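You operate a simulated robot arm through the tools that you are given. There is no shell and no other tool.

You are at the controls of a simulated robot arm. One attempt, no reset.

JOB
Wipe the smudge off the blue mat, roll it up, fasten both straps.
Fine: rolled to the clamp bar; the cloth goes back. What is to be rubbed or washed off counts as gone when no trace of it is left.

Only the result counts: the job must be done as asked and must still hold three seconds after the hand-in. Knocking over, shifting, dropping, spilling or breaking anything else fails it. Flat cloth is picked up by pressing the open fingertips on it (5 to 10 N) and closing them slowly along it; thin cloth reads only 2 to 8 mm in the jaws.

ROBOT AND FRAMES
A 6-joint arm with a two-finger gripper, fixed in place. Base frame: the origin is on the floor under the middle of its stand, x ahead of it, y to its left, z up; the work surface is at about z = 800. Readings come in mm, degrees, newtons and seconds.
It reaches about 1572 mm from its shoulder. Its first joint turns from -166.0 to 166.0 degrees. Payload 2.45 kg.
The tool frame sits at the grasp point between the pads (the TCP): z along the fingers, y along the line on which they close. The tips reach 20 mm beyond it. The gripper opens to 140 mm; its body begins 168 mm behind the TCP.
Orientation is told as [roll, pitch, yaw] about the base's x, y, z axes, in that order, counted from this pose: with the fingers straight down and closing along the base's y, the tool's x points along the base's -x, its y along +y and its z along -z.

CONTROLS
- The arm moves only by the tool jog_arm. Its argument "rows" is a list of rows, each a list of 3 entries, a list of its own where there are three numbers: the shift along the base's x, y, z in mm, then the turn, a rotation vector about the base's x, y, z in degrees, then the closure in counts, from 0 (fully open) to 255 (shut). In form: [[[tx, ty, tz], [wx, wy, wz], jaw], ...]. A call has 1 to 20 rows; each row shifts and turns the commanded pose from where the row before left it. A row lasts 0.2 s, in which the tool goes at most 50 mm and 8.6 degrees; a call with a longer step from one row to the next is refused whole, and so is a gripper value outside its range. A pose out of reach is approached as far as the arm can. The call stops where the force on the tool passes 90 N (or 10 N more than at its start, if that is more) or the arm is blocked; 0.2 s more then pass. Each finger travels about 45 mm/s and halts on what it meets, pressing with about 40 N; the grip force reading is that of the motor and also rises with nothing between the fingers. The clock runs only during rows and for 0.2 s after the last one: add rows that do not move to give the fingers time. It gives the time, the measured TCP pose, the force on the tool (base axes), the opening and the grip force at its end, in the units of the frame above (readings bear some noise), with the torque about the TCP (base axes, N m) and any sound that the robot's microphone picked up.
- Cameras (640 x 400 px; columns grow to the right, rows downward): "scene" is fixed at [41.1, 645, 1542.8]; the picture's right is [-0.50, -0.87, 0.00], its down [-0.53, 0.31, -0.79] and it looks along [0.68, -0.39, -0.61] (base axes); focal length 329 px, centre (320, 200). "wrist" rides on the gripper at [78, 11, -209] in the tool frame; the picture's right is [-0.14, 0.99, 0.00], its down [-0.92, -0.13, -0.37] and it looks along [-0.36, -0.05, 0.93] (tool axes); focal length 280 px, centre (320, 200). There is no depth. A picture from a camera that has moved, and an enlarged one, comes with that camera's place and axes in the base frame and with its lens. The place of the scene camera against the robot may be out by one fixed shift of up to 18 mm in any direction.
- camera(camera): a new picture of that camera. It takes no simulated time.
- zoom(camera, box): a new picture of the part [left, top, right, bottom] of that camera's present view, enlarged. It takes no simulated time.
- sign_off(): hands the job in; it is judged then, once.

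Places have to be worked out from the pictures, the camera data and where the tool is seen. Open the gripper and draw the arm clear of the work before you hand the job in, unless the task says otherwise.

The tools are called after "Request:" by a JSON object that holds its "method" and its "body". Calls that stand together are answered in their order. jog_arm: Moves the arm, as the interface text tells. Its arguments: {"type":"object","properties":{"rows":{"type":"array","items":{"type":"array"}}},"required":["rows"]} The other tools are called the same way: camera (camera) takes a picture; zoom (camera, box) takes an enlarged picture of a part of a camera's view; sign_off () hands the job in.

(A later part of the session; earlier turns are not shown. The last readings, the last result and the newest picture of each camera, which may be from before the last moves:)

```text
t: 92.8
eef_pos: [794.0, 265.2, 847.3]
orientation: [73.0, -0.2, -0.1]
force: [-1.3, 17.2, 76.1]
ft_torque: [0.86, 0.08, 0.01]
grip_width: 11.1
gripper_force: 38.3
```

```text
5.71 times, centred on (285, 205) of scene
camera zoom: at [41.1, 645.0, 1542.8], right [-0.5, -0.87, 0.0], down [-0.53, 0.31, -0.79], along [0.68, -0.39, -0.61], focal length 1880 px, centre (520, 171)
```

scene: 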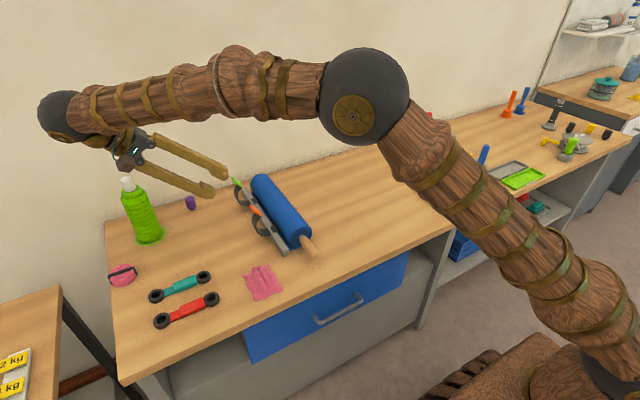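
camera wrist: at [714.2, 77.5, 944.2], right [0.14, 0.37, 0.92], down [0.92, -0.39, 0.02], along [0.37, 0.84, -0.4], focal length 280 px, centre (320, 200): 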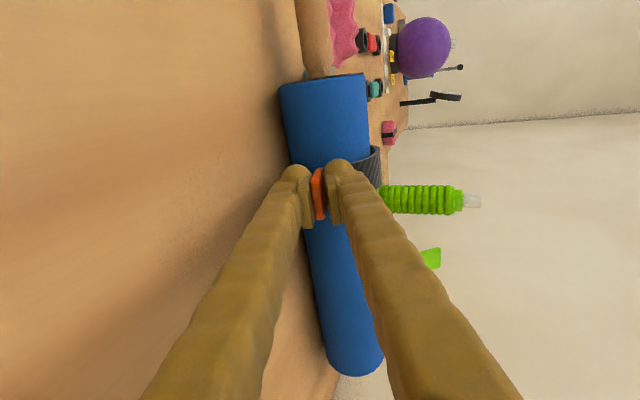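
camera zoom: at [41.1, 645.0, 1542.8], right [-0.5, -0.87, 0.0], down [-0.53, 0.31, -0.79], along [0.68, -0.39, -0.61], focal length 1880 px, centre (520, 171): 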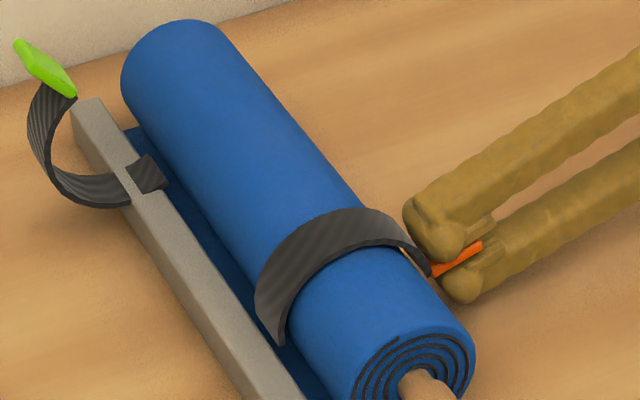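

Resistance of 76 N in z: the strap seems to be meeting the roll. I ease up and look closely.

Request:
{"method": "jog_arm", "body": {"rows": [[[0, 0, 2.5], [0, 0, 0], 255], [[0, 0, 0], [0, 0, 0], 255]]}}

Request:
{"method": "zoom", "body": {"camera": "wrist", "box": [250, 100, 430, 260]}}

Request:
{"method": "zoom", "body": {"camera": "scene", "box": [285, 195, 325, 235]}}

```text
t: 93.5
eef_pos: [795.9, 264.6, 847.4]
orientation: [72.7, 0.0, -0.2]
force: [23.4, 37.4, 63.8]
ft_torque: [0.66, 0.04, -0.28]
grip_width: 9.7
gripper_force: 37.6
```

```text
2.50 times, centred on (340, 180) of wrist
camera zoom: at [714.1, 69.0, 921.0], right [0.14, 0.29, 0.95], down [0.92, -0.39, -0.01], along [0.37, 0.87, -0.32], focal length 701 px, centre (270, 250)
```

zoom: 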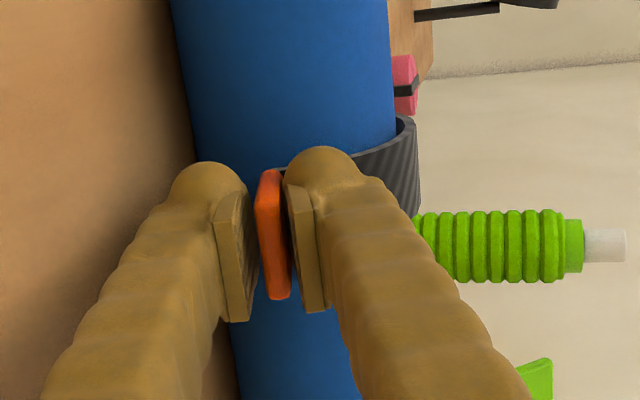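

```text
10.00 times, centred on (305, 215) of scene
camera zoom: at [41.1, 645.0, 1542.8], right [-0.5, -0.87, 0.0], down [-0.53, 0.31, -0.79], along [0.68, -0.39, -0.61], focal length 3290 px, centre (470, 50)
```

zoom: 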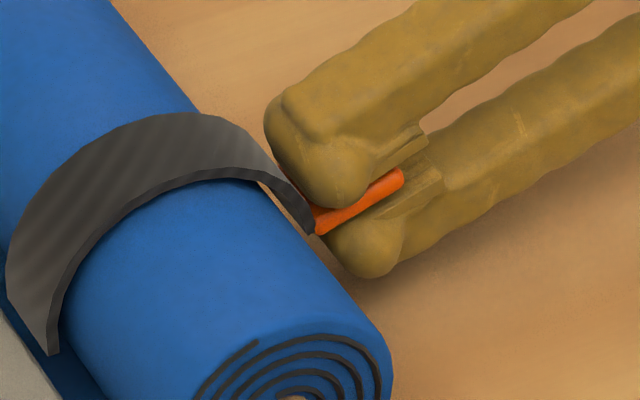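

The lower fingertip is brushing the table, which explains the load. I back up a few millimetres along the arc to relieve it.

Request:
{"method": "jog_arm", "body": {"rows": [[[-0.5, 0, 2], [-1, 0, 0], 255], [[0, 0, 2], [-1, 0, 0], 255], [[0, 0, 0], [0, 0, 0], 255]]}}

```text
t: 94.2
eef_pos: [793.3, 264.4, 852.0]
orientation: [70.7, 0.0, -0.3]
force: [39.1, 45.6, 45.2]
ft_torque: [0.51, -0.01, -0.45]
grip_width: 7.5
gripper_force: 35.6
```

Request:
{"method": "jog_arm", "body": {"rows": [[[1.0, 1.5, 0.5], [0, 0, 0], 255], [[0, 0, 0], [0, 0, 0], 255]]}}

```text
t: 94.8
eef_pos: [794.9, 265.4, 851.8]
orientation: [70.7, 0.1, -0.3]
force: [8.0, -14.3, 48.8]
ft_torque: [0.5, -0.08, -0.11]
grip_width: 7.1
gripper_force: 35.1
```

The finger should still be about 10–15 mm above the table, so the load is probably the strap seated on the roll. I open the fingers slightly to see whether the strap stays.

Request:
{"method": "jog_arm", "body": {"rows": [[[0, 0, 0], [0, 0, 0], 235], [[0, 0, 0], [0, 0, 0], 225], [[0, 0, 0], [0, 0, 0], 215], [[0, 0, 0], [0, 0, 0], 215]]}}

Request:
{"method": "zoom", "body": {"camera": "wrist", "box": [250, 100, 430, 260]}}

Request:
{"method": "zoom", "body": {"camera": "scene", "box": [270, 180, 325, 235]}}

```text
t: 95.8
eef_pos: [793.2, 266.1, 851.6]
orientation: [70.7, 0.0, -0.2]
force: [-24.7, -37.8, 8.5]
ft_torque: [0.56, -0.31, 0.61]
grip_width: 18.5
gripper_force: 0.0
```

```text
2.50 times, centred on (340, 180) of wrist
camera zoom: at [713.3, 72.8, 930.9], right [0.14, 0.33, 0.93], down [0.92, -0.39, 0.0], along [0.37, 0.86, -0.35], focal length 701 px, centre (270, 250)
```

zoom: 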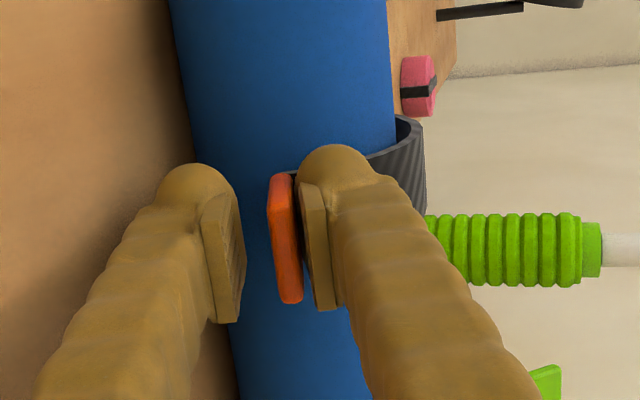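

```text
7.27 times, centred on (298, 208) of scene
camera zoom: at [41.1, 645.0, 1542.8], right [-0.5, -0.87, 0.0], down [-0.53, 0.31, -0.79], along [0.68, -0.39, -0.61], focal length 2393 px, centre (484, 146)
```

zoom: 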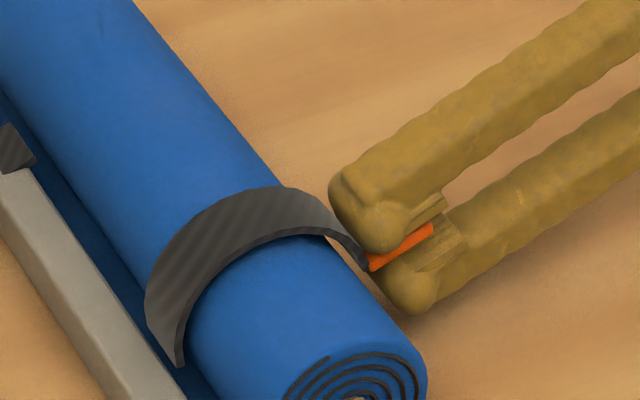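

The tab is free between the pads while the upper fingertip presses on the strap end. I withdraw straight back along the finger axis and see whether the strap stays.

Request:
{"method": "jog_arm", "body": {"rows": [[[0, -4, 1.4], [0, 0, 0], 215], [[0, -10, 3.5], [0, 0, 0], 215], [[0, -15, 5], [0, 0, 0], 215], [[0, -20, 7], [0, 0, 0], 215], [[0, -20, 7], [0, 0, 0], 215], [[0, 0, 0], [0, 0, 0], 215]]}}

Request:
{"method": "zoom", "body": {"camera": "wrist", "box": [220, 60, 440, 260]}}

Request:
{"method": "zoom", "body": {"camera": "scene", "box": [230, 150, 340, 250]}}

```text
t: 97.2
eef_pos: [793.9, 196.6, 875.5]
orientation: [70.7, 0.0, -0.1]
force: [0.4, -0.2, 0.5]
ft_torque: [0.02, 0.01, 0.01]
grip_width: 22.0
gripper_force: 0.0
```

```text
2.00 times, centred on (330, 160) of wrist
camera zoom: at [713.7, 4.0, 955.3], right [0.14, 0.33, 0.94], down [0.92, -0.39, 0.0], along [0.37, 0.86, -0.35], focal length 561 px, centre (300, 280)
```

zoom: 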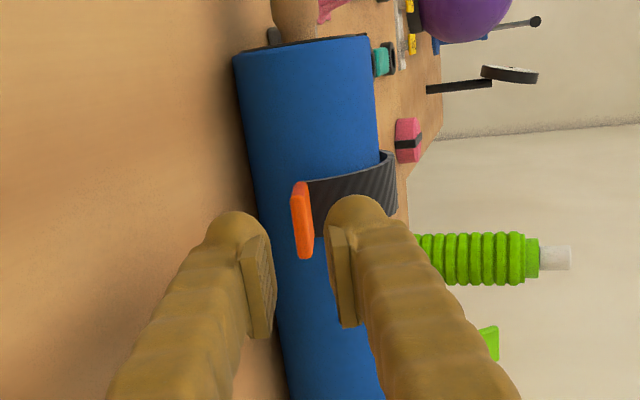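

```text
4.00 times, centred on (285, 200) of scene
camera zoom: at [41.1, 645.0, 1542.8], right [-0.5, -0.87, 0.0], down [-0.53, 0.31, -0.79], along [0.68, -0.39, -0.61], focal length 1316 px, centre (460, 200)
```

zoom: 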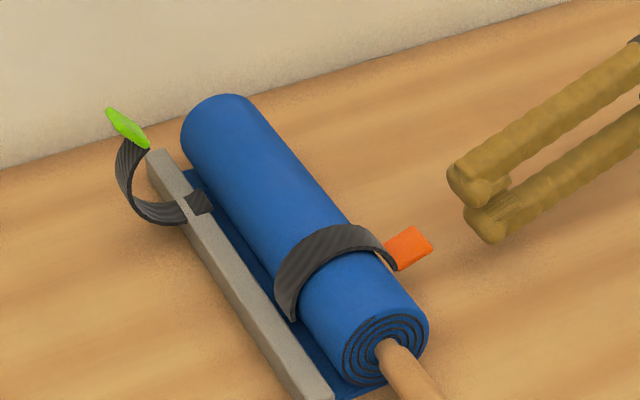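

The strap stays over the roll. I zoom in to judge how tightly it sits.

Request:
{"method": "zoom", "body": {"camera": "scene", "box": [270, 190, 325, 240]}}

Request:
{"method": "zoom", "body": {"camera": "wrist", "box": [290, 100, 380, 200]}}

```text
8.00 times, centred on (298, 215) of scene
camera zoom: at [41.1, 645.0, 1542.8], right [-0.5, -0.87, 0.0], down [-0.53, 0.31, -0.79], along [0.68, -0.39, -0.61], focal length 2632 px, centre (500, 80)
```

zoom: 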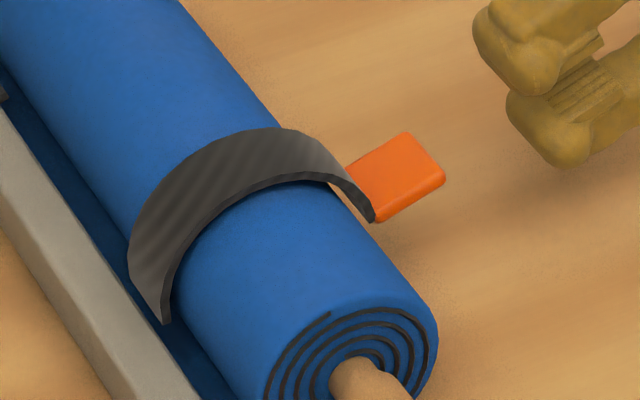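

```text
4.00 times, centred on (335, 150) of wrist
camera zoom: at [713.7, 4.0, 955.3], right [0.14, 0.33, 0.94], down [0.92, -0.39, 0.0], along [0.37, 0.86, -0.35], focal length 1122 px, centre (260, 400)
```

zoom: 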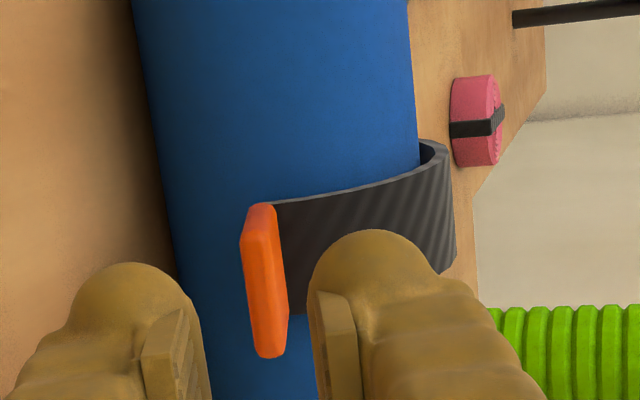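

The orange strap lies around the roll with its end at the rear (tab near (793, 274, 850)). To make sure it is fastened, I'll press the strap end onto the roll with closed fingertips. I reorient so both fingertips lie along x and point +y/down at 50°.

Request:
{"method": "jog_arm", "body": {"rows": [[[0, 0, 15], [-6.9, 0, 0], 255], [[0, 0, 15], [-6.9, 0, 0], 255], [[0, 0, 15], [-6.9, 0, 0], 255], [[0, 0, 5], [0, -6.28, 5.27], 255], [[0, 0, 0], [0, -6.28, 5.27], 255], [[0, 0, 0], [0, -6.28, 5.27], 255], [[0, 0, 0], [0, -6.28, 5.27], 255], [[0, 0, 0], [0, -6.28, 5.27], 255], [[0, 0, 0], [0, -6.28, 5.27], 255], [[0, 0, 0], [0, -6.28, 5.27], 255], [[0, 0, 0], [0, -6.28, 5.27], 255], [[0, 0, 0], [0, -6.28, 5.27], 255], [[0, 0, 0], [0, -6.28, 5.27], 255], [[0, 0, 0], [0, -6.28, 5.27], 255], [[0, 0, 0], [0, 0, 0], 255]]}}

Request:
{"method": "camera", "body": {"camera": "wrist"}}

Request:
{"method": "zoom", "body": {"camera": "scene", "box": [230, 120, 390, 250]}}

```text
t: 100.5
eef_pos: [795.4, 196.8, 925.0]
orientation: [-0.2, -50.2, 90.3]
force: [0.1, 0.6, 0.4]
ft_torque: [0.01, -0.04, 0.01]
grip_width: 0.0
gripper_force: 29.1
```

```text
taken
camera wrist: at [782.9, -13.1, 999.3], right [-0.99, 0.09, 0.1], down [0.12, 0.31, 0.94], along [0.05, 0.95, -0.31], focal length 280 px, centre (320, 200)
```

wrist: 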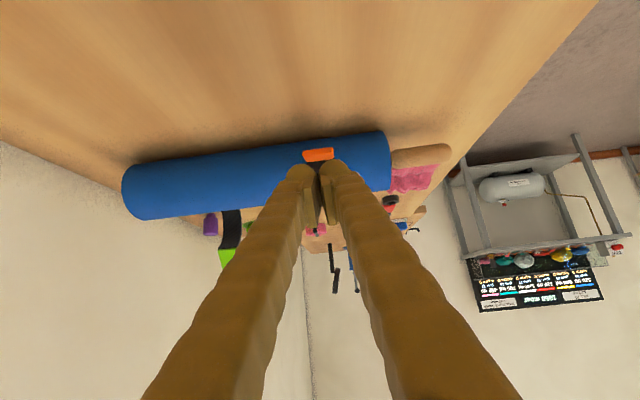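

```text
3.08 times, centred on (310, 185) of scene
camera zoom: at [41.1, 645.0, 1542.8], right [-0.5, -0.87, 0.0], down [-0.53, 0.31, -0.79], along [0.68, -0.39, -0.61], focal length 1012 px, centre (351, 246)
```

zoom: 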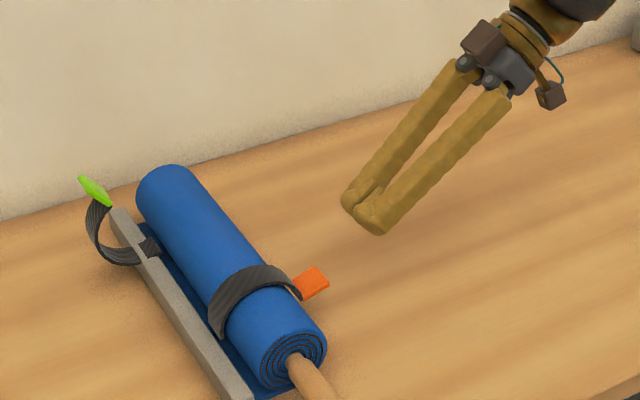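

The strap remains in place. I look from behind at the strap end before pressing.

Request:
{"method": "zoom", "body": {"camera": "wrist", "box": [270, 120, 400, 220]}}

Request:
{"method": "zoom", "body": {"camera": "scene", "box": [270, 190, 325, 240]}}

```text
4.00 times, centred on (335, 170) of wrist
camera zoom: at [782.9, -13.1, 999.3], right [-0.99, 0.09, 0.1], down [0.12, 0.31, 0.94], along [0.05, 0.95, -0.31], focal length 1122 px, centre (260, 320)
```

zoom: 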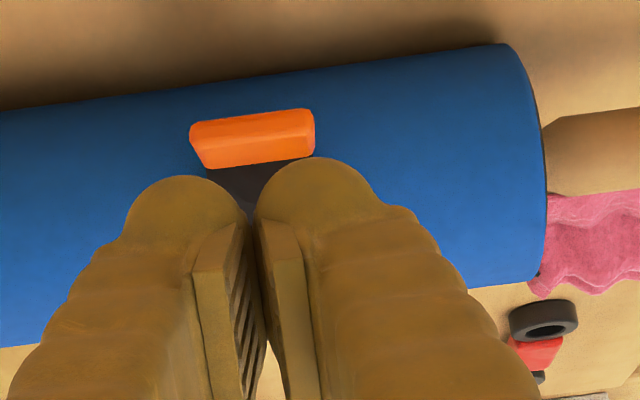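

```text
8.00 times, centred on (298, 215) of scene
camera zoom: at [41.1, 645.0, 1542.8], right [-0.5, -0.87, 0.0], down [-0.53, 0.31, -0.79], along [0.68, -0.39, -0.61], focal length 2632 px, centre (500, 80)
```

zoom: 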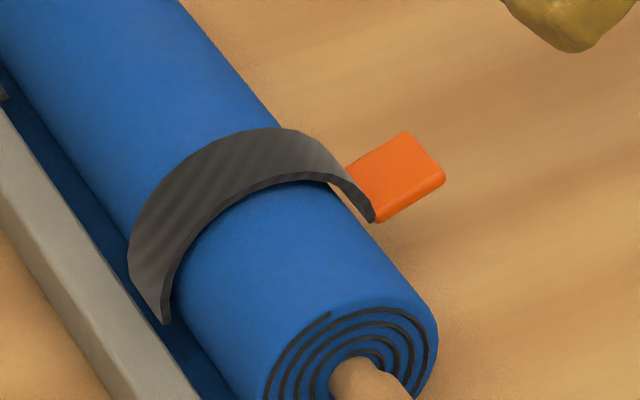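

Now I approach the strap end along the finger direction, stopping just short of contact.

Request:
{"method": "jog_arm", "body": {"rows": [[[-1.5, 25, -3], [0, 0, 0], 255], [[0, 25, -3], [0, 0, 0], 255], [[0, 12, -10], [0, 0, 0], 255], [[0, 10, -8], [0, 0, 0], 255], [[0, 6, -5], [0, 0, 0], 255], [[0, 0, 0], [0, 0, 0], 255]]}}

Request:
{"method": "zoom", "body": {"camera": "scene", "box": [260, 170, 330, 235]}}

```text
t: 101.8
eef_pos: [793.9, 275.0, 896.5]
orientation: [-0.1, -50.3, 90.2]
force: [0.1, -0.2, -0.7]
ft_torque: [0.0, -0.01, 0.02]
grip_width: 0.0
gripper_force: 29.2
```

```text
6.15 times, centred on (295, 202) of scene
camera zoom: at [41.1, 645.0, 1542.8], right [-0.5, -0.87, 0.0], down [-0.53, 0.31, -0.79], along [0.68, -0.39, -0.61], focal length 2025 px, centre (474, 185)
```

zoom: 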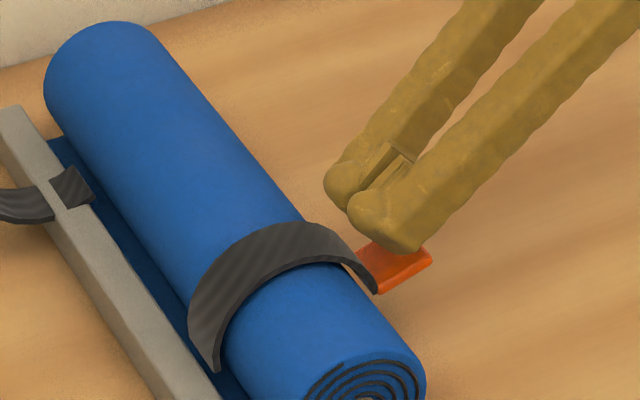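

Request:
{"method": "jog_arm", "body": {"rows": [[[0, 3.1, -2.6], [0, 0, 0], 255], [[0, 3.1, -2.6], [0, 0, 0], 255], [[0, 2.3, -1.9], [0, 0, 0], 255], [[0, 1.5, -1.3], [0, 0, 0], 255], [[0, 0, 0], [0, 0, 0], 255]]}}

```text
t: 103.0
eef_pos: [792.8, 285.7, 888.2]
orientation: [-0.1, -50.2, 90.3]
force: [1.2, -0.6, 0.4]
ft_torque: [0.0, 0.0, 0.0]
grip_width: 6.0
gripper_force: 29.3
```

Request:
{"method": "zoom", "body": {"camera": "wrist", "box": [250, 110, 400, 230]}}

Request:
{"method": "zoom", "body": {"camera": "scene", "box": [260, 170, 330, 235]}}

```text
3.33 times, centred on (325, 170) of wrist
camera zoom: at [781.1, 75.0, 962.0], right [-0.99, 0.09, 0.1], down [0.13, 0.31, 0.94], along [0.05, 0.95, -0.31], focal length 935 px, centre (303, 300)
```

zoom: 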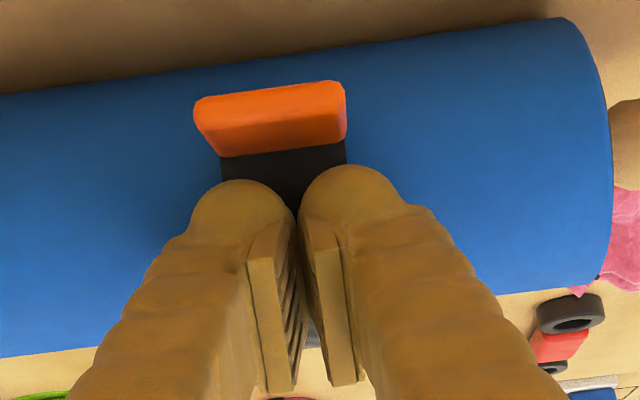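

```text
6.15 times, centred on (295, 202) of scene
camera zoom: at [41.1, 645.0, 1542.8], right [-0.5, -0.87, 0.0], down [-0.53, 0.31, -0.79], along [0.68, -0.39, -0.61], focal length 2025 px, centre (474, 185)
```

zoom: 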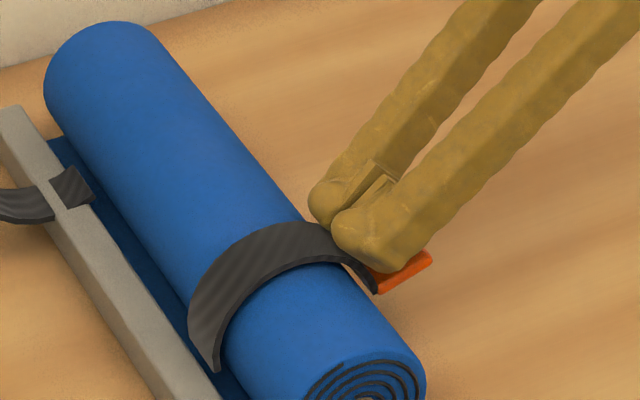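

Request:
{"method": "jog_arm", "body": {"rows": [[[1.5, 1.5, -1.3], [0, 0, 0], 255], [[0, 1.5, -1.3], [0, 0, 0], 255], [[0, 0, 0], [0, 0, 0], 255]]}}

```text
t: 103.7
eef_pos: [793.3, 285.4, 888.6]
orientation: [-0.1, -50.2, 90.2]
force: [-16.2, -16.7, 17.0]
ft_torque: [-0.09, 0.22, 0.15]
grip_width: 5.8
gripper_force: 29.5
stopped in row 3: the force on the tool passed its limit at 96 N (the readings are from after the stop); the commanded pose is now the measured one
```

Contact is solid (the strap lies hard on the roll) and no click was heard. I'll test whether it is held by gripping the tab's side edges from above, with fingers vertical and closing along x. First I back off and straighten the tool.

Request:
{"method": "jog_arm", "body": {"rows": [[[0, -6, 5], [0, 0, 0], 255], [[0, -20, 17], [0, 0, 0], 255], [[0, -10, 15], [-8.4, 0, 0], 200], [[0, 0, 10], [-8.4, 0, 0], 160], [[0, 0, 10], [-8.4, 0, 0], 127], [[0, 5, 0], [-8.4, 0, 0], 127], [[0, 5, 0], [-8.4, 0, 0], 127], [[0, 5, 0], [-8.2, 0, 0], 127], [[0, 0, 0], [0, 0, 0], 127]]}}

Request:
{"method": "camera", "body": {"camera": "wrist"}}

```text
t: 105.7
eef_pos: [794.6, 265.1, 943.3]
orientation: [0.1, 0.0, 90.1]
force: [0.4, -0.4, 0.0]
ft_torque: [0.04, 0.04, 0.03]
grip_width: 70.4
gripper_force: 0.1
```

```text
taken
camera wrist: at [782.0, 187.3, 1152.9], right [-0.99, 0.14, 0.0], down [0.13, 0.92, 0.37], along [0.05, 0.36, -0.93], focal length 280 px, centre (320, 200)
```

wrist: 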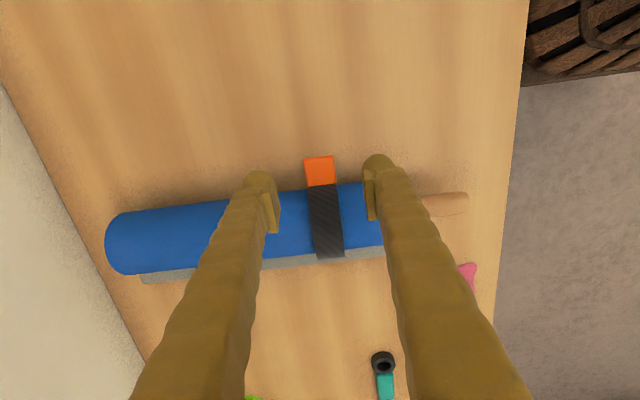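

Request:
{"method": "zoom", "body": {"camera": "wrist", "box": [270, 140, 390, 270]}}

```text
3.08 times, centred on (330, 205) of wrist
camera zoom: at [782.0, 187.3, 1152.9], right [-0.99, 0.14, 0.0], down [0.13, 0.92, 0.37], along [0.05, 0.36, -0.93], focal length 863 px, centre (289, 185)
```

zoom: 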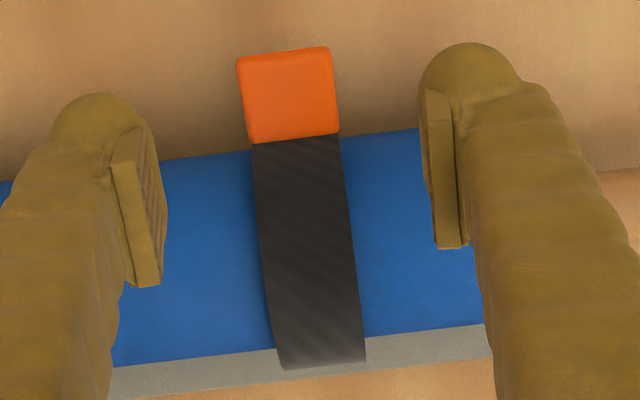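

The tab spans x≈776–811 and y≈254–289 at z≈851, with the strap wrapped neatly to it. I descend around it and grip its side edges.

Request:
{"method": "jog_arm", "body": {"rows": [[[-0.5, 1, -30], [0, 0, 0], 127], [[0, 0, -30], [0, 0, 0], 127], [[0, 0, -20], [0, 0, 0], 127], [[0, 0, -8], [0, 0, 0], 127], [[0, 0, -3], [0, 0, 0], 127], [[0, 0, 0], [0, 0, 0], 150], [[0, 0, 0], [0, 0, 0], 170], [[0, 0, 0], [0, 0, 0], 190], [[0, 0, 0], [0, 0, 0], 210], [[0, 0, 0], [0, 0, 0], 220], [[0, 0, 0], [0, 0, 0], 220]]}}

Request:
{"method": "camera", "body": {"camera": "wrist"}}

```text
t: 108.1
eef_pos: [795.7, 266.0, 852.6]
orientation: [-0.1, 0.0, 90.0]
force: [31.1, 0.2, -0.4]
ft_torque: [-0.02, -0.01, -0.39]
grip_width: 31.9
gripper_force: 38.9
```

```text
taken
camera wrist: at [782.4, 188.5, 1062.3], right [-0.99, 0.14, 0.0], down [0.13, 0.92, 0.37], along [0.05, 0.37, -0.93], focal length 280 px, centre (320, 200)
```

wrist: 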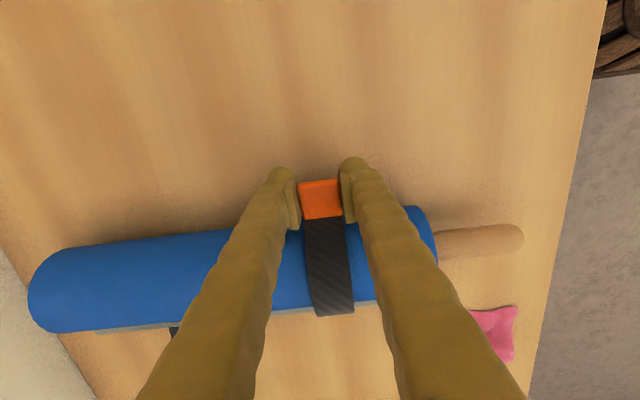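

Gripped at 32 mm. I relieve the x misalignment, then do the gentle lift test.

Request:
{"method": "jog_arm", "body": {"rows": [[[1.2, 0, 0], [0, 0, 0], 220], [[0, 0, 0], [0, 0, 0], 220]]}}

Request:
{"method": "jog_arm", "body": {"rows": [[[0, 0, 0.5], [0, 0, 0], 220], [[0, 0, 0], [0, 0, 0], 220]]}}

```text
t: 108.7
eef_pos: [793.7, 265.8, 852.4]
orientation: [0.1, 0.0, 90.1]
force: [20.4, 1.2, 5.3]
ft_torque: [0.51, -0.18, -0.31]
grip_width: 31.9
gripper_force: 44.5
```

```text
t: 109.3
eef_pos: [794.0, 267.0, 851.9]
orientation: [0.0, 0.0, 90.1]
force: [22.3, 4.0, -4.9]
ft_torque: [-0.4, -0.1, -0.23]
grip_width: 31.5
gripper_force: 45.0
```

Request:
{"method": "jog_arm", "body": {"rows": [[[0, 0, 0.5], [0, 0, 0], 220], [[0, 0, 0], [0, 0, 0], 220]]}}

```text
t: 109.9
eef_pos: [795.4, 266.6, 853.1]
orientation: [0.0, -0.1, 90.2]
force: [23.3, 8.2, -10.1]
ft_torque: [-0.91, -0.01, -0.22]
grip_width: 31.6
gripper_force: 44.6
```

Request:
{"method": "jog_arm", "body": {"rows": [[[0, 0, 0.5], [0, 0, 0], 220], [[0, 0, 0], [0, 0, 0], 220]]}}

```text
t: 110.5
eef_pos: [794.1, 267.6, 853.0]
orientation: [0.0, 0.0, 90.1]
force: [23.3, 12.4, -9.3]
ft_torque: [-0.67, -0.02, -0.18]
grip_width: 31.6
gripper_force: 45.3
```

Request:
{"method": "jog_arm", "body": {"rows": [[[0, 0, 0.5], [0, 0, 0], 220], [[0, 0, 0.5], [0, 0, 0], 220], [[0, 0, 0], [0, 0, 0], 220]]}}

Request:
{"method": "zoom", "body": {"camera": "wrist", "box": [270, 140, 390, 240]}}

Request:
{"method": "zoom", "body": {"camera": "scene", "box": [270, 190, 325, 240]}}

```text
t: 111.3
eef_pos: [794.7, 266.0, 854.7]
orientation: [0.0, 0.0, 90.2]
force: [28.2, 18.0, -10.3]
ft_torque: [-0.58, -0.05, -0.18]
grip_width: 31.3
gripper_force: 45.0
```

```text
4.00 times, centred on (330, 190) of wrist
camera zoom: at [782.8, 188.6, 1064.2], right [-0.99, 0.14, 0.0], down [0.13, 0.92, 0.37], along [0.05, 0.37, -0.93], focal length 1122 px, centre (280, 240)
```

zoom: 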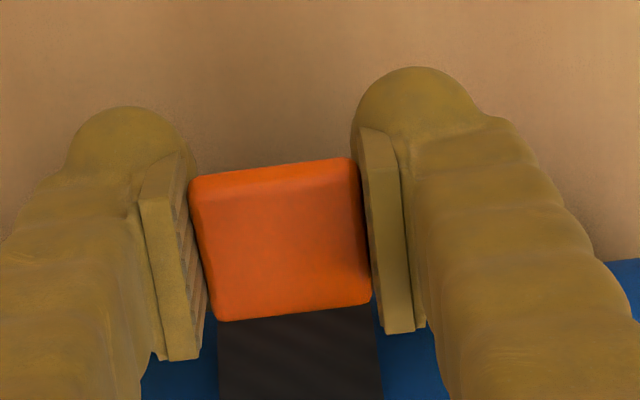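

```text
8.00 times, centred on (298, 215) of scene
camera zoom: at [41.1, 645.0, 1542.8], right [-0.5, -0.87, 0.0], down [-0.53, 0.31, -0.79], along [0.68, -0.39, -0.61], focal length 2632 px, centre (500, 80)
```

zoom: 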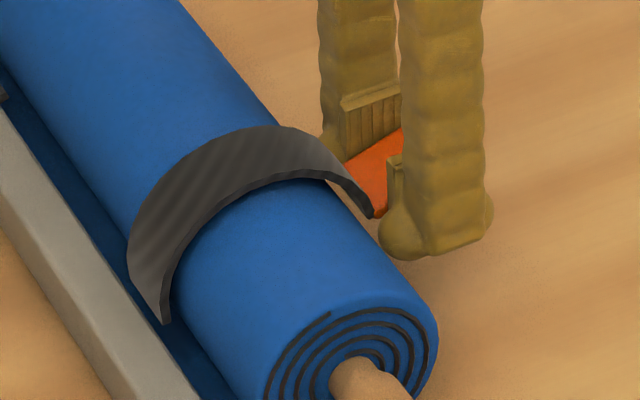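

The tab lifts with only about 10 N, so it isn't clearly latched. I now push the tab down in small steps to find where it seats.

Request:
{"method": "jog_arm", "body": {"rows": [[[0.5, 0.3, -1], [0, 0, 0], 220], [[0, 0, -1], [0, 0, 0], 220], [[0, 0, -1], [0, 0, 0], 220], [[0, 0, 0], [0, 0, 0], 220]]}}

Request:
{"method": "jog_arm", "body": {"rows": [[[0, 0, -0.7], [0, 0, 0], 220], [[0, 0, -0.7], [0, 0, 0], 220], [[0, 0, 0], [0, 0, 0], 220]]}}

```text
t: 112.3
eef_pos: [795.5, 266.2, 853.6]
orientation: [0.2, 0.0, 90.1]
force: [19.0, 0.2, 5.7]
ft_torque: [0.68, -0.18, -0.25]
grip_width: 30.9
gripper_force: 44.9
```

```text
t: 113.1
eef_pos: [794.9, 266.1, 851.1]
orientation: [0.0, 0.0, 90.0]
force: [13.7, -13.7, 21.3]
ft_torque: [0.49, -0.18, -0.21]
grip_width: 30.7
gripper_force: 45.0
```

Request:
{"method": "jog_arm", "body": {"rows": [[[0, 0, -0.7], [0, 0, 0], 220], [[0, 0, -0.7], [0, 0, 0], 220], [[0, 0, 0], [0, 0, 0], 220]]}}

```text
t: 113.9
eef_pos: [795.6, 265.2, 849.2]
orientation: [0.0, 0.0, 90.1]
force: [12.5, -27.1, 36.9]
ft_torque: [0.36, -0.15, -0.17]
grip_width: 30.8
gripper_force: 45.3
```

Request:
{"method": "jog_arm", "body": {"rows": [[[0, -0.5, -0.7], [0, 0, 0], 220], [[0, 0, -0.7], [0, 0, 0], 220], [[0, 0, 0], [0, 0, 0], 220]]}}

Request:
{"method": "zoom", "body": {"camera": "scene", "box": [270, 190, 325, 240]}}

```text
t: 114.7
eef_pos: [794.8, 265.9, 848.4]
orientation: [0.0, -0.1, 90.1]
force: [9.7, -18.4, 51.4]
ft_torque: [0.37, -0.12, -0.17]
grip_width: 30.9
gripper_force: 44.6
```

```text
8.00 times, centred on (298, 215) of scene
camera zoom: at [41.1, 645.0, 1542.8], right [-0.5, -0.87, 0.0], down [-0.53, 0.31, -0.79], along [0.68, -0.39, -0.61], focal length 2632 px, centre (500, 80)
```

zoom: 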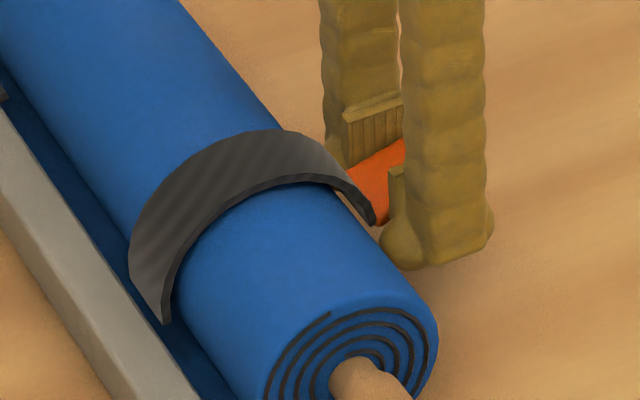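

Pressing at 51 N with the strap at its stop. I now retest by lifting in steps to see if it is held.

Request:
{"method": "jog_arm", "body": {"rows": [[[0, 0.5, 1], [0, 0, 0], 220], [[0, 0, 1], [0, 0, 0], 220], [[0, 0, 1], [0, 0, 0], 220], [[0, 0, 0], [0, 0, 0], 220]]}}

Request:
{"method": "jog_arm", "body": {"rows": [[[0, 0, 0.5], [0, 0, 0], 220], [[0, 0, 0.5], [0, 0, 0], 220], [[0, 0, 0.5], [0, 0, 0], 220], [[0, 0, 0], [0, 0, 0], 220]]}}

```text
t: 115.7
eef_pos: [793.7, 265.6, 849.9]
orientation: [0.1, 0.0, 90.1]
force: [24.0, -9.7, 2.4]
ft_torque: [-1.76, 0.06, -0.2]
grip_width: 30.5
gripper_force: 44.9
```

```text
t: 116.7
eef_pos: [795.3, 266.3, 852.0]
orientation: [0.1, 0.0, 90.1]
force: [20.4, -4.5, -16.4]
ft_torque: [-1.94, 0.21, -0.2]
grip_width: 30.7
gripper_force: 45.3
```

Request:
{"method": "jog_arm", "body": {"rows": [[[0, 0, 0.5], [0, 0, 0], 220], [[0, 0, 0.5], [0, 0, 0], 220], [[0, 0, 0], [0, 0, 0], 220]]}}

Request:
{"method": "zoom", "body": {"camera": "scene", "box": [270, 190, 325, 240]}}

```text
t: 117.5
eef_pos: [795.1, 266.9, 853.8]
orientation: [0.1, 0.0, 90.1]
force: [10.5, 2.3, -16.5]
ft_torque: [-1.62, 0.2, -0.13]
grip_width: 30.5
gripper_force: 45.1
```

```text
8.00 times, centred on (298, 215) of scene
camera zoom: at [41.1, 645.0, 1542.8], right [-0.5, -0.87, 0.0], down [-0.53, 0.31, -0.79], along [0.68, -0.39, -0.61], focal length 2632 px, centre (500, 80)
```

zoom: 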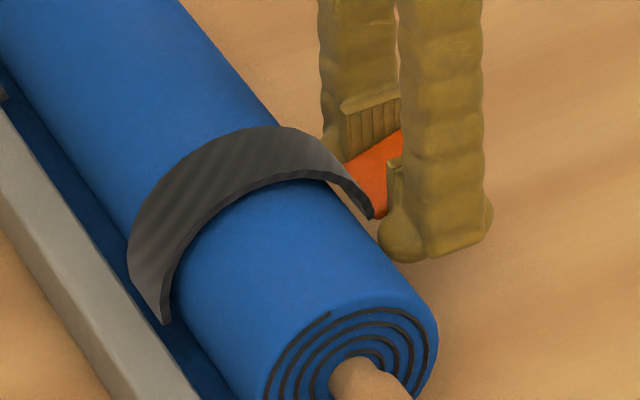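

The strap follows the tab up with about 16 N resistance. I lift a bit further to learn whether that resistance is only pad friction or a holding force near the closed position.

Request:
{"method": "jog_arm", "body": {"rows": [[[0, 0.3, 2], [0, 0, 0], 220], [[0, 0.4, 2], [0, 0, 0], 220], [[0, 0, 0], [0, 0, 0], 220]]}}

Request:
{"method": "jog_arm", "body": {"rows": [[[0, 0.5, 2.5], [0, 0, 0], 220], [[0, 0.6, 2.5], [0, 0, 0], 220], [[0, 0, 0], [0, 0, 0], 220]]}}

```text
t: 118.3
eef_pos: [796.1, 266.9, 856.6]
orientation: [0.0, 0.0, 90.0]
force: [2.2, 7.5, -14.6]
ft_torque: [-1.36, 0.15, -0.1]
grip_width: 30.8
gripper_force: 44.9
```

```text
t: 119.1
eef_pos: [794.9, 268.1, 861.3]
orientation: [0.1, 0.0, 90.2]
force: [1.9, 7.9, -13.2]
ft_torque: [-1.25, 0.09, -0.06]
grip_width: 30.6
gripper_force: 45.0
```

The resistance is only pad pivot friction, so the strap is free. I release it here, slightly raised, to see how it behaves by itself.

Request:
{"method": "jog_arm", "body": {"rows": [[[0, 0, 0], [0, 0, 0], 190], [[0, 0, 0], [0, 0, 0], 170], [[0, 0, 0], [0, 0, 0], 150], [[0, 0, 0], [0, 0, 0], 140], [[0, 0, 0], [0, 0, 0], 140], [[0, 0, 0], [0, 0, 0], 140]]}}

Request:
{"method": "zoom", "body": {"camera": "scene", "box": [270, 190, 325, 240]}}

Request:
{"method": "zoom", "body": {"camera": "wrist", "box": [250, 140, 390, 250]}}

```text
t: 120.5
eef_pos: [794.5, 267.5, 862.3]
orientation: [0.1, 0.0, 90.1]
force: [0.5, 0.5, 0.2]
ft_torque: [0.0, 0.02, 0.0]
grip_width: 63.1
gripper_force: 0.0
```

```text
8.00 times, centred on (298, 215) of scene
camera zoom: at [41.1, 645.0, 1542.8], right [-0.5, -0.87, 0.0], down [-0.53, 0.31, -0.79], along [0.68, -0.39, -0.61], focal length 2632 px, centre (500, 80)
```

zoom: 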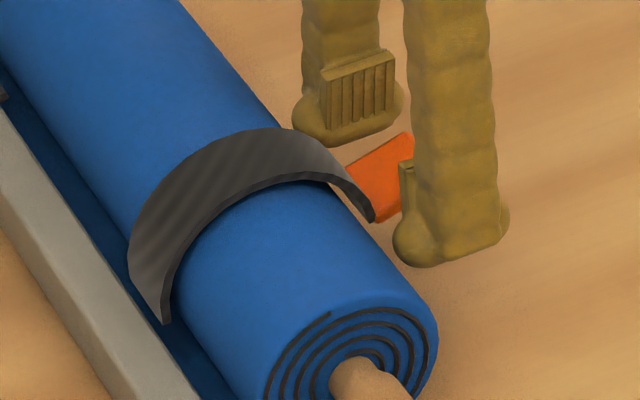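

```text
3.64 times, centred on (320, 195) of wrist
camera zoom: at [783.0, 190.2, 1071.7], right [-0.99, 0.14, 0.0], down [0.13, 0.92, 0.37], along [0.05, 0.36, -0.93], focal length 1020 px, centre (320, 218)
```

zoom: 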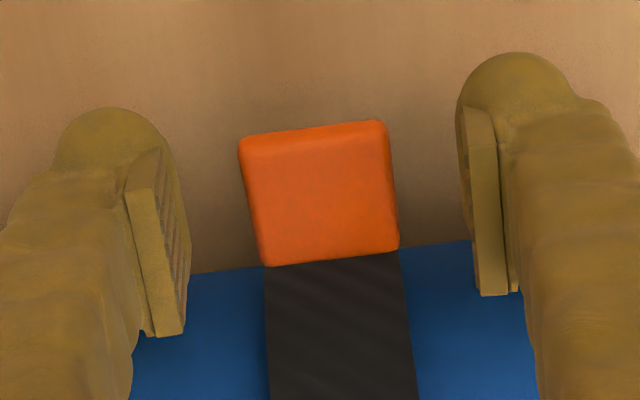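

On release the strap dropped back onto the roll, so it has a stable closed rest. I move to a view from the near end to check how it sits against the roll.

Request:
{"method": "jog_arm", "body": {"rows": [[[0, 0, 30], [0, 0, 0], 140], [[0, 0, 45], [0, 0, 0], 140], [[0, 0, 45], [0, 0, -8], 140], [[-20, 0, 0], [0, 0, -8], 140], [[-20, 0, 0], [0, 0, -8], 140], [[-20, 10, 0], [0, 0, -8], 140], [[-20, 10, 0], [0, 0, -8], 140], [[-20, 10, 0], [0, 0, -8], 140], [[-20, 10, 0], [0, 0, -8], 140], [[-20, 10, 0], [0, 0, -8], 140], [[-20, 10, 0], [0, 0, -8], 140], [[-20, 10, 0], [0, 0, -8], 140], [[-10, 0, 0], [0, 0, -8], 60], [[0, 0, 0], [0, -8, -2], 0], [[0, 0, 0], [0, -8, 0], 0], [[0, 0, 0], [0, -8, 0], 0], [[0, 0, 0], [0, -8, 0], 0], [[0, 0, 0], [0, -8, 0], 0], [[0, 0, 0], [0, -8, 0], 0], [[0, 0, 0], [0, 0, 0], 0]]}}

Request:
{"method": "camera", "body": {"camera": "wrist"}}

```text
t: 124.7
eef_pos: [606.5, 336.1, 981.1]
orientation: [-0.3, -47.9, 0.1]
force: [-0.4, 0.4, -0.2]
ft_torque: [0.0, 0.0, -0.04]
grip_width: 140.2
gripper_force: 0.1
```

```text
taken
camera wrist: at [397.0, 348.6, 1063.4], right [0.09, 0.99, 0.1], down [0.34, -0.12, 0.93], along [0.93, -0.05, -0.35], focal length 280 px, centre (320, 200)
```

wrist: 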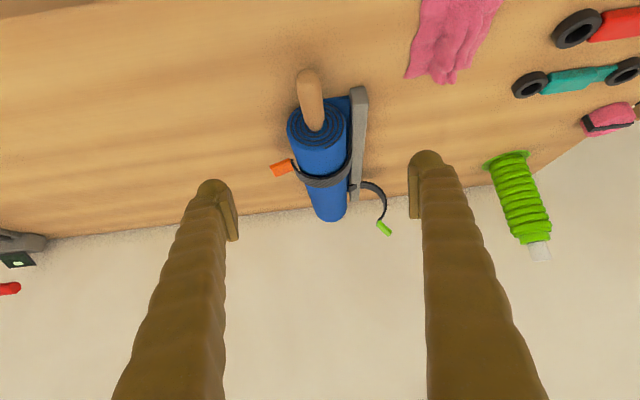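

Request:
{"method": "zoom", "body": {"camera": "wrist", "box": [265, 90, 405, 240]}}

Request:
{"method": "zoom", "body": {"camera": "scene", "box": [225, 165, 335, 260]}}

```text
2.67 times, centred on (335, 165) of wrist
camera zoom: at [397.0, 348.6, 1063.4], right [0.09, 0.99, 0.1], down [0.34, -0.12, 0.93], along [0.93, -0.05, -0.35], focal length 748 px, centre (280, 293)
```

zoom: 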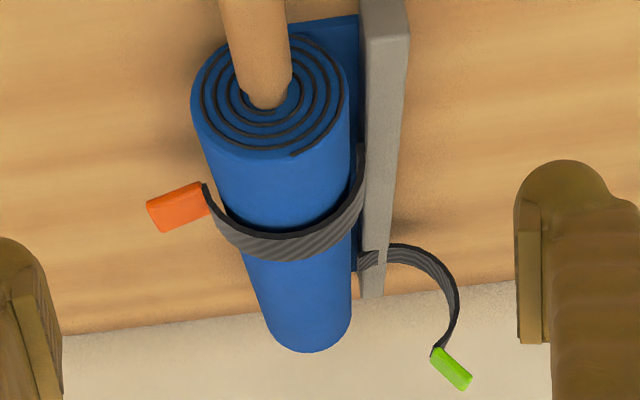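

```text
4.21 times, centred on (280, 212) of scene
camera zoom: at [41.1, 645.0, 1542.8], right [-0.5, -0.87, 0.0], down [-0.53, 0.31, -0.79], along [0.68, -0.39, -0.61], focal length 1385 px, centre (488, 147)
```

zoom: 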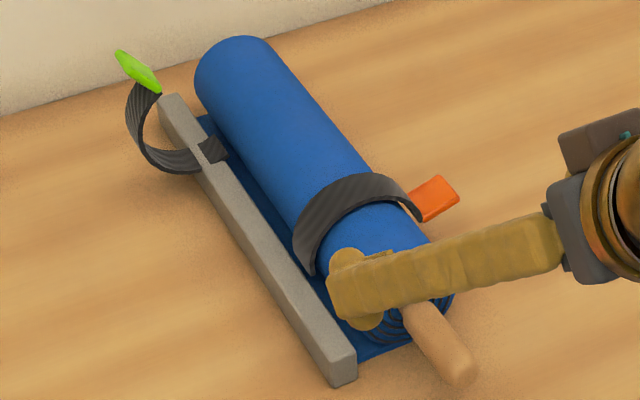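

Request:
{"method": "zoom", "body": {"camera": "wrist", "box": [295, 135, 355, 195]}}

```text
6.67 times, centred on (325, 165) of wrist
camera zoom: at [397.0, 348.6, 1063.4], right [0.09, 0.99, 0.1], down [0.34, -0.12, 0.93], along [0.93, -0.05, -0.35], focal length 1869 px, centre (287, 433)
```

zoom: 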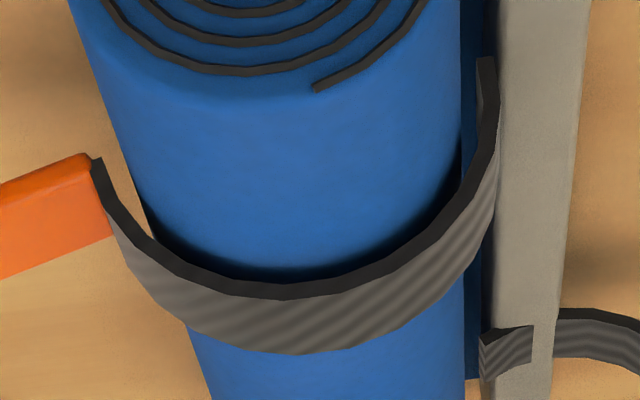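

The orange strap encircles the roll and rests closed. Next is the green strap: I'll grip its tab by the side edges (fingers vertical, closing along x) so it can pivot while I carry it on the same arc. I move above it.

Request:
{"method": "jog_arm", "body": {"rows": [[[0, 0, 15], [0, 8, 0], 0], [[0, 0, 15], [0, 8, 0], 0], [[0, 0, 15], [0, 8, 0], 0], [[0, 0, 15], [0, 8, 0], 0], [[0, 0, 10], [0, 8, 0], 0], [[0, 0, 0], [0, 8, 0], 0], [[32, 9, 0], [0, 0, 8], 0], [[32, 9, 0], [0, 0, 8], 0], [[32, 9, 0], [0, 0, 8], 0], [[32, 9, 0], [0, 0, 8], 0], [[32, 9, 0], [0, 0, 8], 0], [[32, 9, 0], [0, 0, 8], 0], [[32, 9, 0], [0, 0, 8], 60], [[32, 9, 0], [0, 0, 8], 100], [[32, 9, 0], [0, 0, 8], 127], [[32, 9, 0], [0, 0, 8], 127], [[32, 9, 0], [0, 0, 8], 127], [[5.5, 1, 0], [0, 0, 2], 127], [[0, 0, 0], [0, 0, 0], 127]]}}

Request:
{"method": "camera", "body": {"camera": "wrist"}}

Request:
{"method": "camera", "body": {"camera": "scene"}}

```text
t: 128.7
eef_pos: [964.2, 438.1, 1051.7]
orientation: [-0.2, -0.1, 90.2]
force: [-0.6, 1.2, 0.3]
ft_torque: [0.0, 0.0, 0.01]
grip_width: 70.2
gripper_force: 0.0
```

```text
taken
camera wrist: at [951.2, 359.7, 1261.5], right [-0.99, 0.14, 0.0], down [0.12, 0.92, 0.37], along [0.05, 0.37, -0.93], focal length 280 px, centre (320, 200)
```

wrist: 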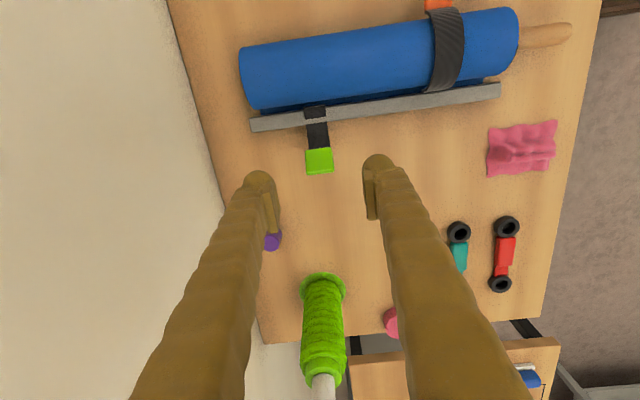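

```text
taken
```

scene: 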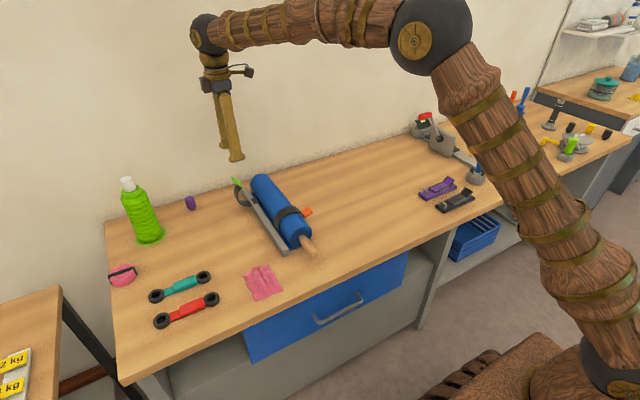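

The green tab is directly below at about (964, 439, 928). I descend to straddle it in x.

Request:
{"method": "jog_arm", "body": {"rows": [[[0, 0, -40], [0, 0, 0], 127], [[0, 0, -40], [0, 0, 0], 127], [[0, 0, -25], [0, 0, 0], 127], [[0, 0, -12], [0, 0, 0], 127], [[0, 0, -4], [0, 0, 0], 127], [[0, 0, 0], [0, 0, 0], 127]]}}

Request:
{"method": "zoom", "body": {"camera": "wrist", "box": [230, 100, 420, 260]}}

Request:
{"method": "zoom", "body": {"camera": "scene", "box": [190, 120, 300, 220]}}

```text
t: 130.1
eef_pos: [961.8, 437.6, 930.4]
orientation: [-0.1, 0.0, 90.2]
force: [0.4, 0.2, 0.3]
ft_torque: [-0.01, 0.01, -0.01]
grip_width: 70.2
gripper_force: 0.1
```

```text
2.50 times, centred on (325, 180) of wrist
camera zoom: at [950.2, 360.0, 1139.8], right [-0.99, 0.14, 0.0], down [0.13, 0.92, 0.37], along [0.05, 0.36, -0.93], focal length 701 px, centre (308, 250)
```

zoom: 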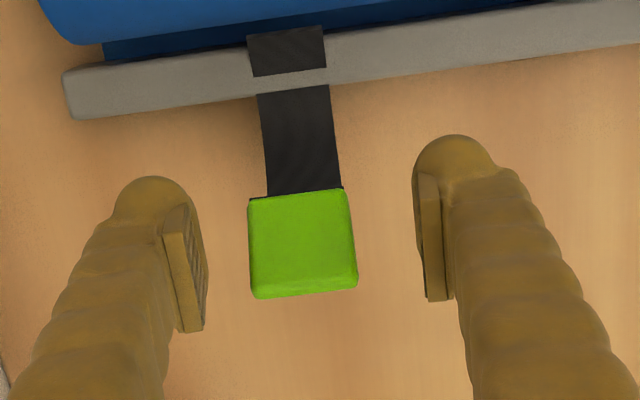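

```text
4.00 times, centred on (245, 170) of scene
camera zoom: at [41.1, 645.0, 1542.8], right [-0.5, -0.87, 0.0], down [-0.53, 0.31, -0.79], along [0.68, -0.39, -0.61], focal length 1316 px, centre (620, 320)
```

zoom: 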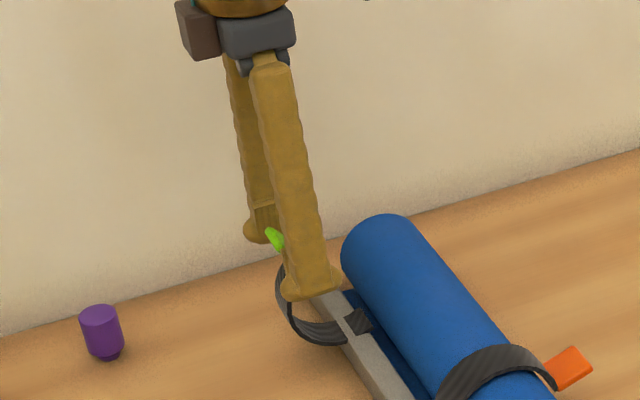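

Well centred. I close on the tab's side edges.

Request:
{"method": "jog_arm", "body": {"rows": [[[0, 1, -1], [0, 0, 0], 150], [[0, 0, 0], [0, 0, 0], 170], [[0, 0, 0], [0, 0, 0], 190], [[0, 0, 0], [0, 0, 0], 205], [[0, 0, 0], [0, 0, 0], 215], [[0, 0, 0], [0, 0, 0], 215]]}}

```text
t: 131.5
eef_pos: [963.7, 438.1, 930.1]
orientation: [-0.1, 0.0, 90.1]
force: [21.3, -1.6, -0.4]
ft_torque: [-0.04, -0.2, 0.09]
grip_width: 36.2
gripper_force: 10.7
```

Request:
{"method": "jog_arm", "body": {"rows": [[[1, 0, 0], [0, 0, 0], 218], [[0, 0, 0], [0, 0, 0], 222], [[0, 0, 0], [0, 0, 0], 225], [[0, 0, 0], [0, 0, 0], 225]]}}

```text
t: 132.5
eef_pos: [964.7, 440.1, 930.0]
orientation: [-0.2, -0.1, 90.0]
force: [26.5, -0.9, -3.6]
ft_torque: [0.13, -0.2, 0.14]
grip_width: 34.2
gripper_force: 12.9
```

Request:
{"method": "jog_arm", "body": {"rows": [[[1.2, 0, 0], [0, 0, 0], 225], [[0, 0, 0], [0, 0, 0], 228], [[0, 0, 0], [0, 0, 0], 228]]}}

Request:
{"method": "zoom", "body": {"camera": "wrist", "box": [230, 100, 420, 260]}}

```text
t: 133.3
eef_pos: [964.9, 439.5, 930.7]
orientation: [0.1, -0.1, 90.1]
force: [16.5, -4.3, -3.3]
ft_torque: [-0.2, -0.13, 0.07]
grip_width: 32.8
gripper_force: 45.1
```

```text
2.50 times, centred on (325, 180) of wrist
camera zoom: at [952.5, 361.0, 1139.1], right [-0.99, 0.14, 0.0], down [0.13, 0.92, 0.37], along [0.05, 0.36, -0.93], focal length 701 px, centre (308, 250)
```

zoom: 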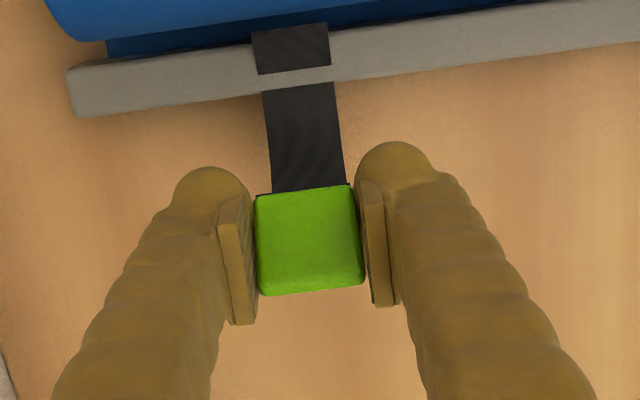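

Gripped (33 mm, 45 N). I carry it along the hinge arc in steps, without rotating the tool and letting the tab pivot.

Request:
{"method": "jog_arm", "body": {"rows": [[[0.5, -6.2, 3.3], [0, 0, 0], 232], [[0, -6.9, 3.1], [0, 0, 0], 232], [[0, 0, 0], [0, 0, 0], 232]]}}

```text
t: 134.1
eef_pos: [966.0, 426.1, 935.1]
orientation: [0.0, -0.1, 90.1]
force: [5.7, 9.0, -10.8]
ft_torque: [1.35, -0.08, 0.02]
grip_width: 32.4
gripper_force: 45.3
```

Request:
{"method": "jog_arm", "body": {"rows": [[[0, -7.2, 2.4], [0, 0, 0], 232], [[0, -7.3, 1.9], [0, 0, 0], 232], [[0, -7.4, 1.4], [0, 0, 0], 232], [[0, 0, 0], [0, 0, 0], 232]]}}

```text
t: 135.1
eef_pos: [965.4, 403.7, 942.7]
orientation: [-0.1, 0.0, 90.0]
force: [-8.2, 10.6, 10.8]
ft_torque: [0.88, 0.12, -0.01]
grip_width: 32.7
gripper_force: 45.0
```

Request:
{"method": "jog_arm", "body": {"rows": [[[0, -7.5, 1.4], [0, 0, 0], 232], [[0, -7.6, 0.7], [0, 0, 0], 232], [[0, -7.6, 0.2], [0, 0, 0], 232], [[0, -7.6, -0.4], [0, 0, 0], 232], [[0, 0, 0], [0, 0, 0], 232]]}}

Request:
{"method": "zoom", "body": {"camera": "scene", "box": [210, 130, 320, 230]}}

```text
t: 136.3
eef_pos: [965.8, 373.4, 943.2]
orientation: [0.0, 0.2, 90.1]
force: [-16.3, 8.5, -7.2]
ft_torque: [0.8, 0.11, -0.09]
grip_width: 33.0
gripper_force: 45.0
```

```text
4.00 times, centred on (265, 180) of scene
camera zoom: at [41.1, 645.0, 1542.8], right [-0.5, -0.87, 0.0], down [-0.53, 0.31, -0.79], along [0.68, -0.39, -0.61], focal length 1316 px, centre (540, 280)
```

zoom: 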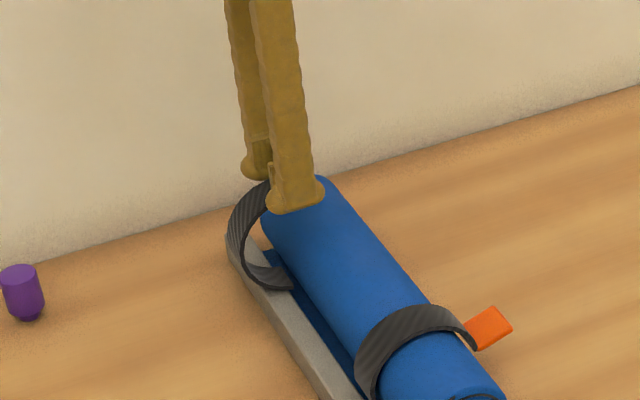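

Working smoothly; I continue over the top.

Request:
{"method": "jog_arm", "body": {"rows": [[[-0.5, -7.5, -1.1], [0, 0, 0], 232], [[0, -7.4, -1.5], [0, 0, 0], 232], [[0, -7.3, -2.1], [0, 0, 0], 232], [[0, -7.2, -2.6], [0, 0, 0], 232], [[0, 0, 0], [0, 0, 0], 232]]}}

Request:
{"method": "jog_arm", "body": {"rows": [[[0, -6.9, -3.1], [0, 0, 0], 232], [[0, -6.7, -3.6], [0, 0, 0], 232], [[0, -6.4, -4.0], [0, 0, 0], 232], [[0, 0, 0], [0, 0, 0], 232]]}}

```text
t: 137.5
eef_pos: [964.9, 343.4, 936.9]
orientation: [0.0, 0.0, 90.2]
force: [-8.8, 12.0, -6.9]
ft_torque: [0.9, 0.07, -0.06]
grip_width: 33.1
gripper_force: 44.7
```

```text
t: 138.5
eef_pos: [965.6, 325.4, 926.9]
orientation: [0.0, 0.0, 90.1]
force: [-8.9, 14.2, -3.2]
ft_torque: [1.13, 0.0, 0.01]
grip_width: 32.8
gripper_force: 45.7
```

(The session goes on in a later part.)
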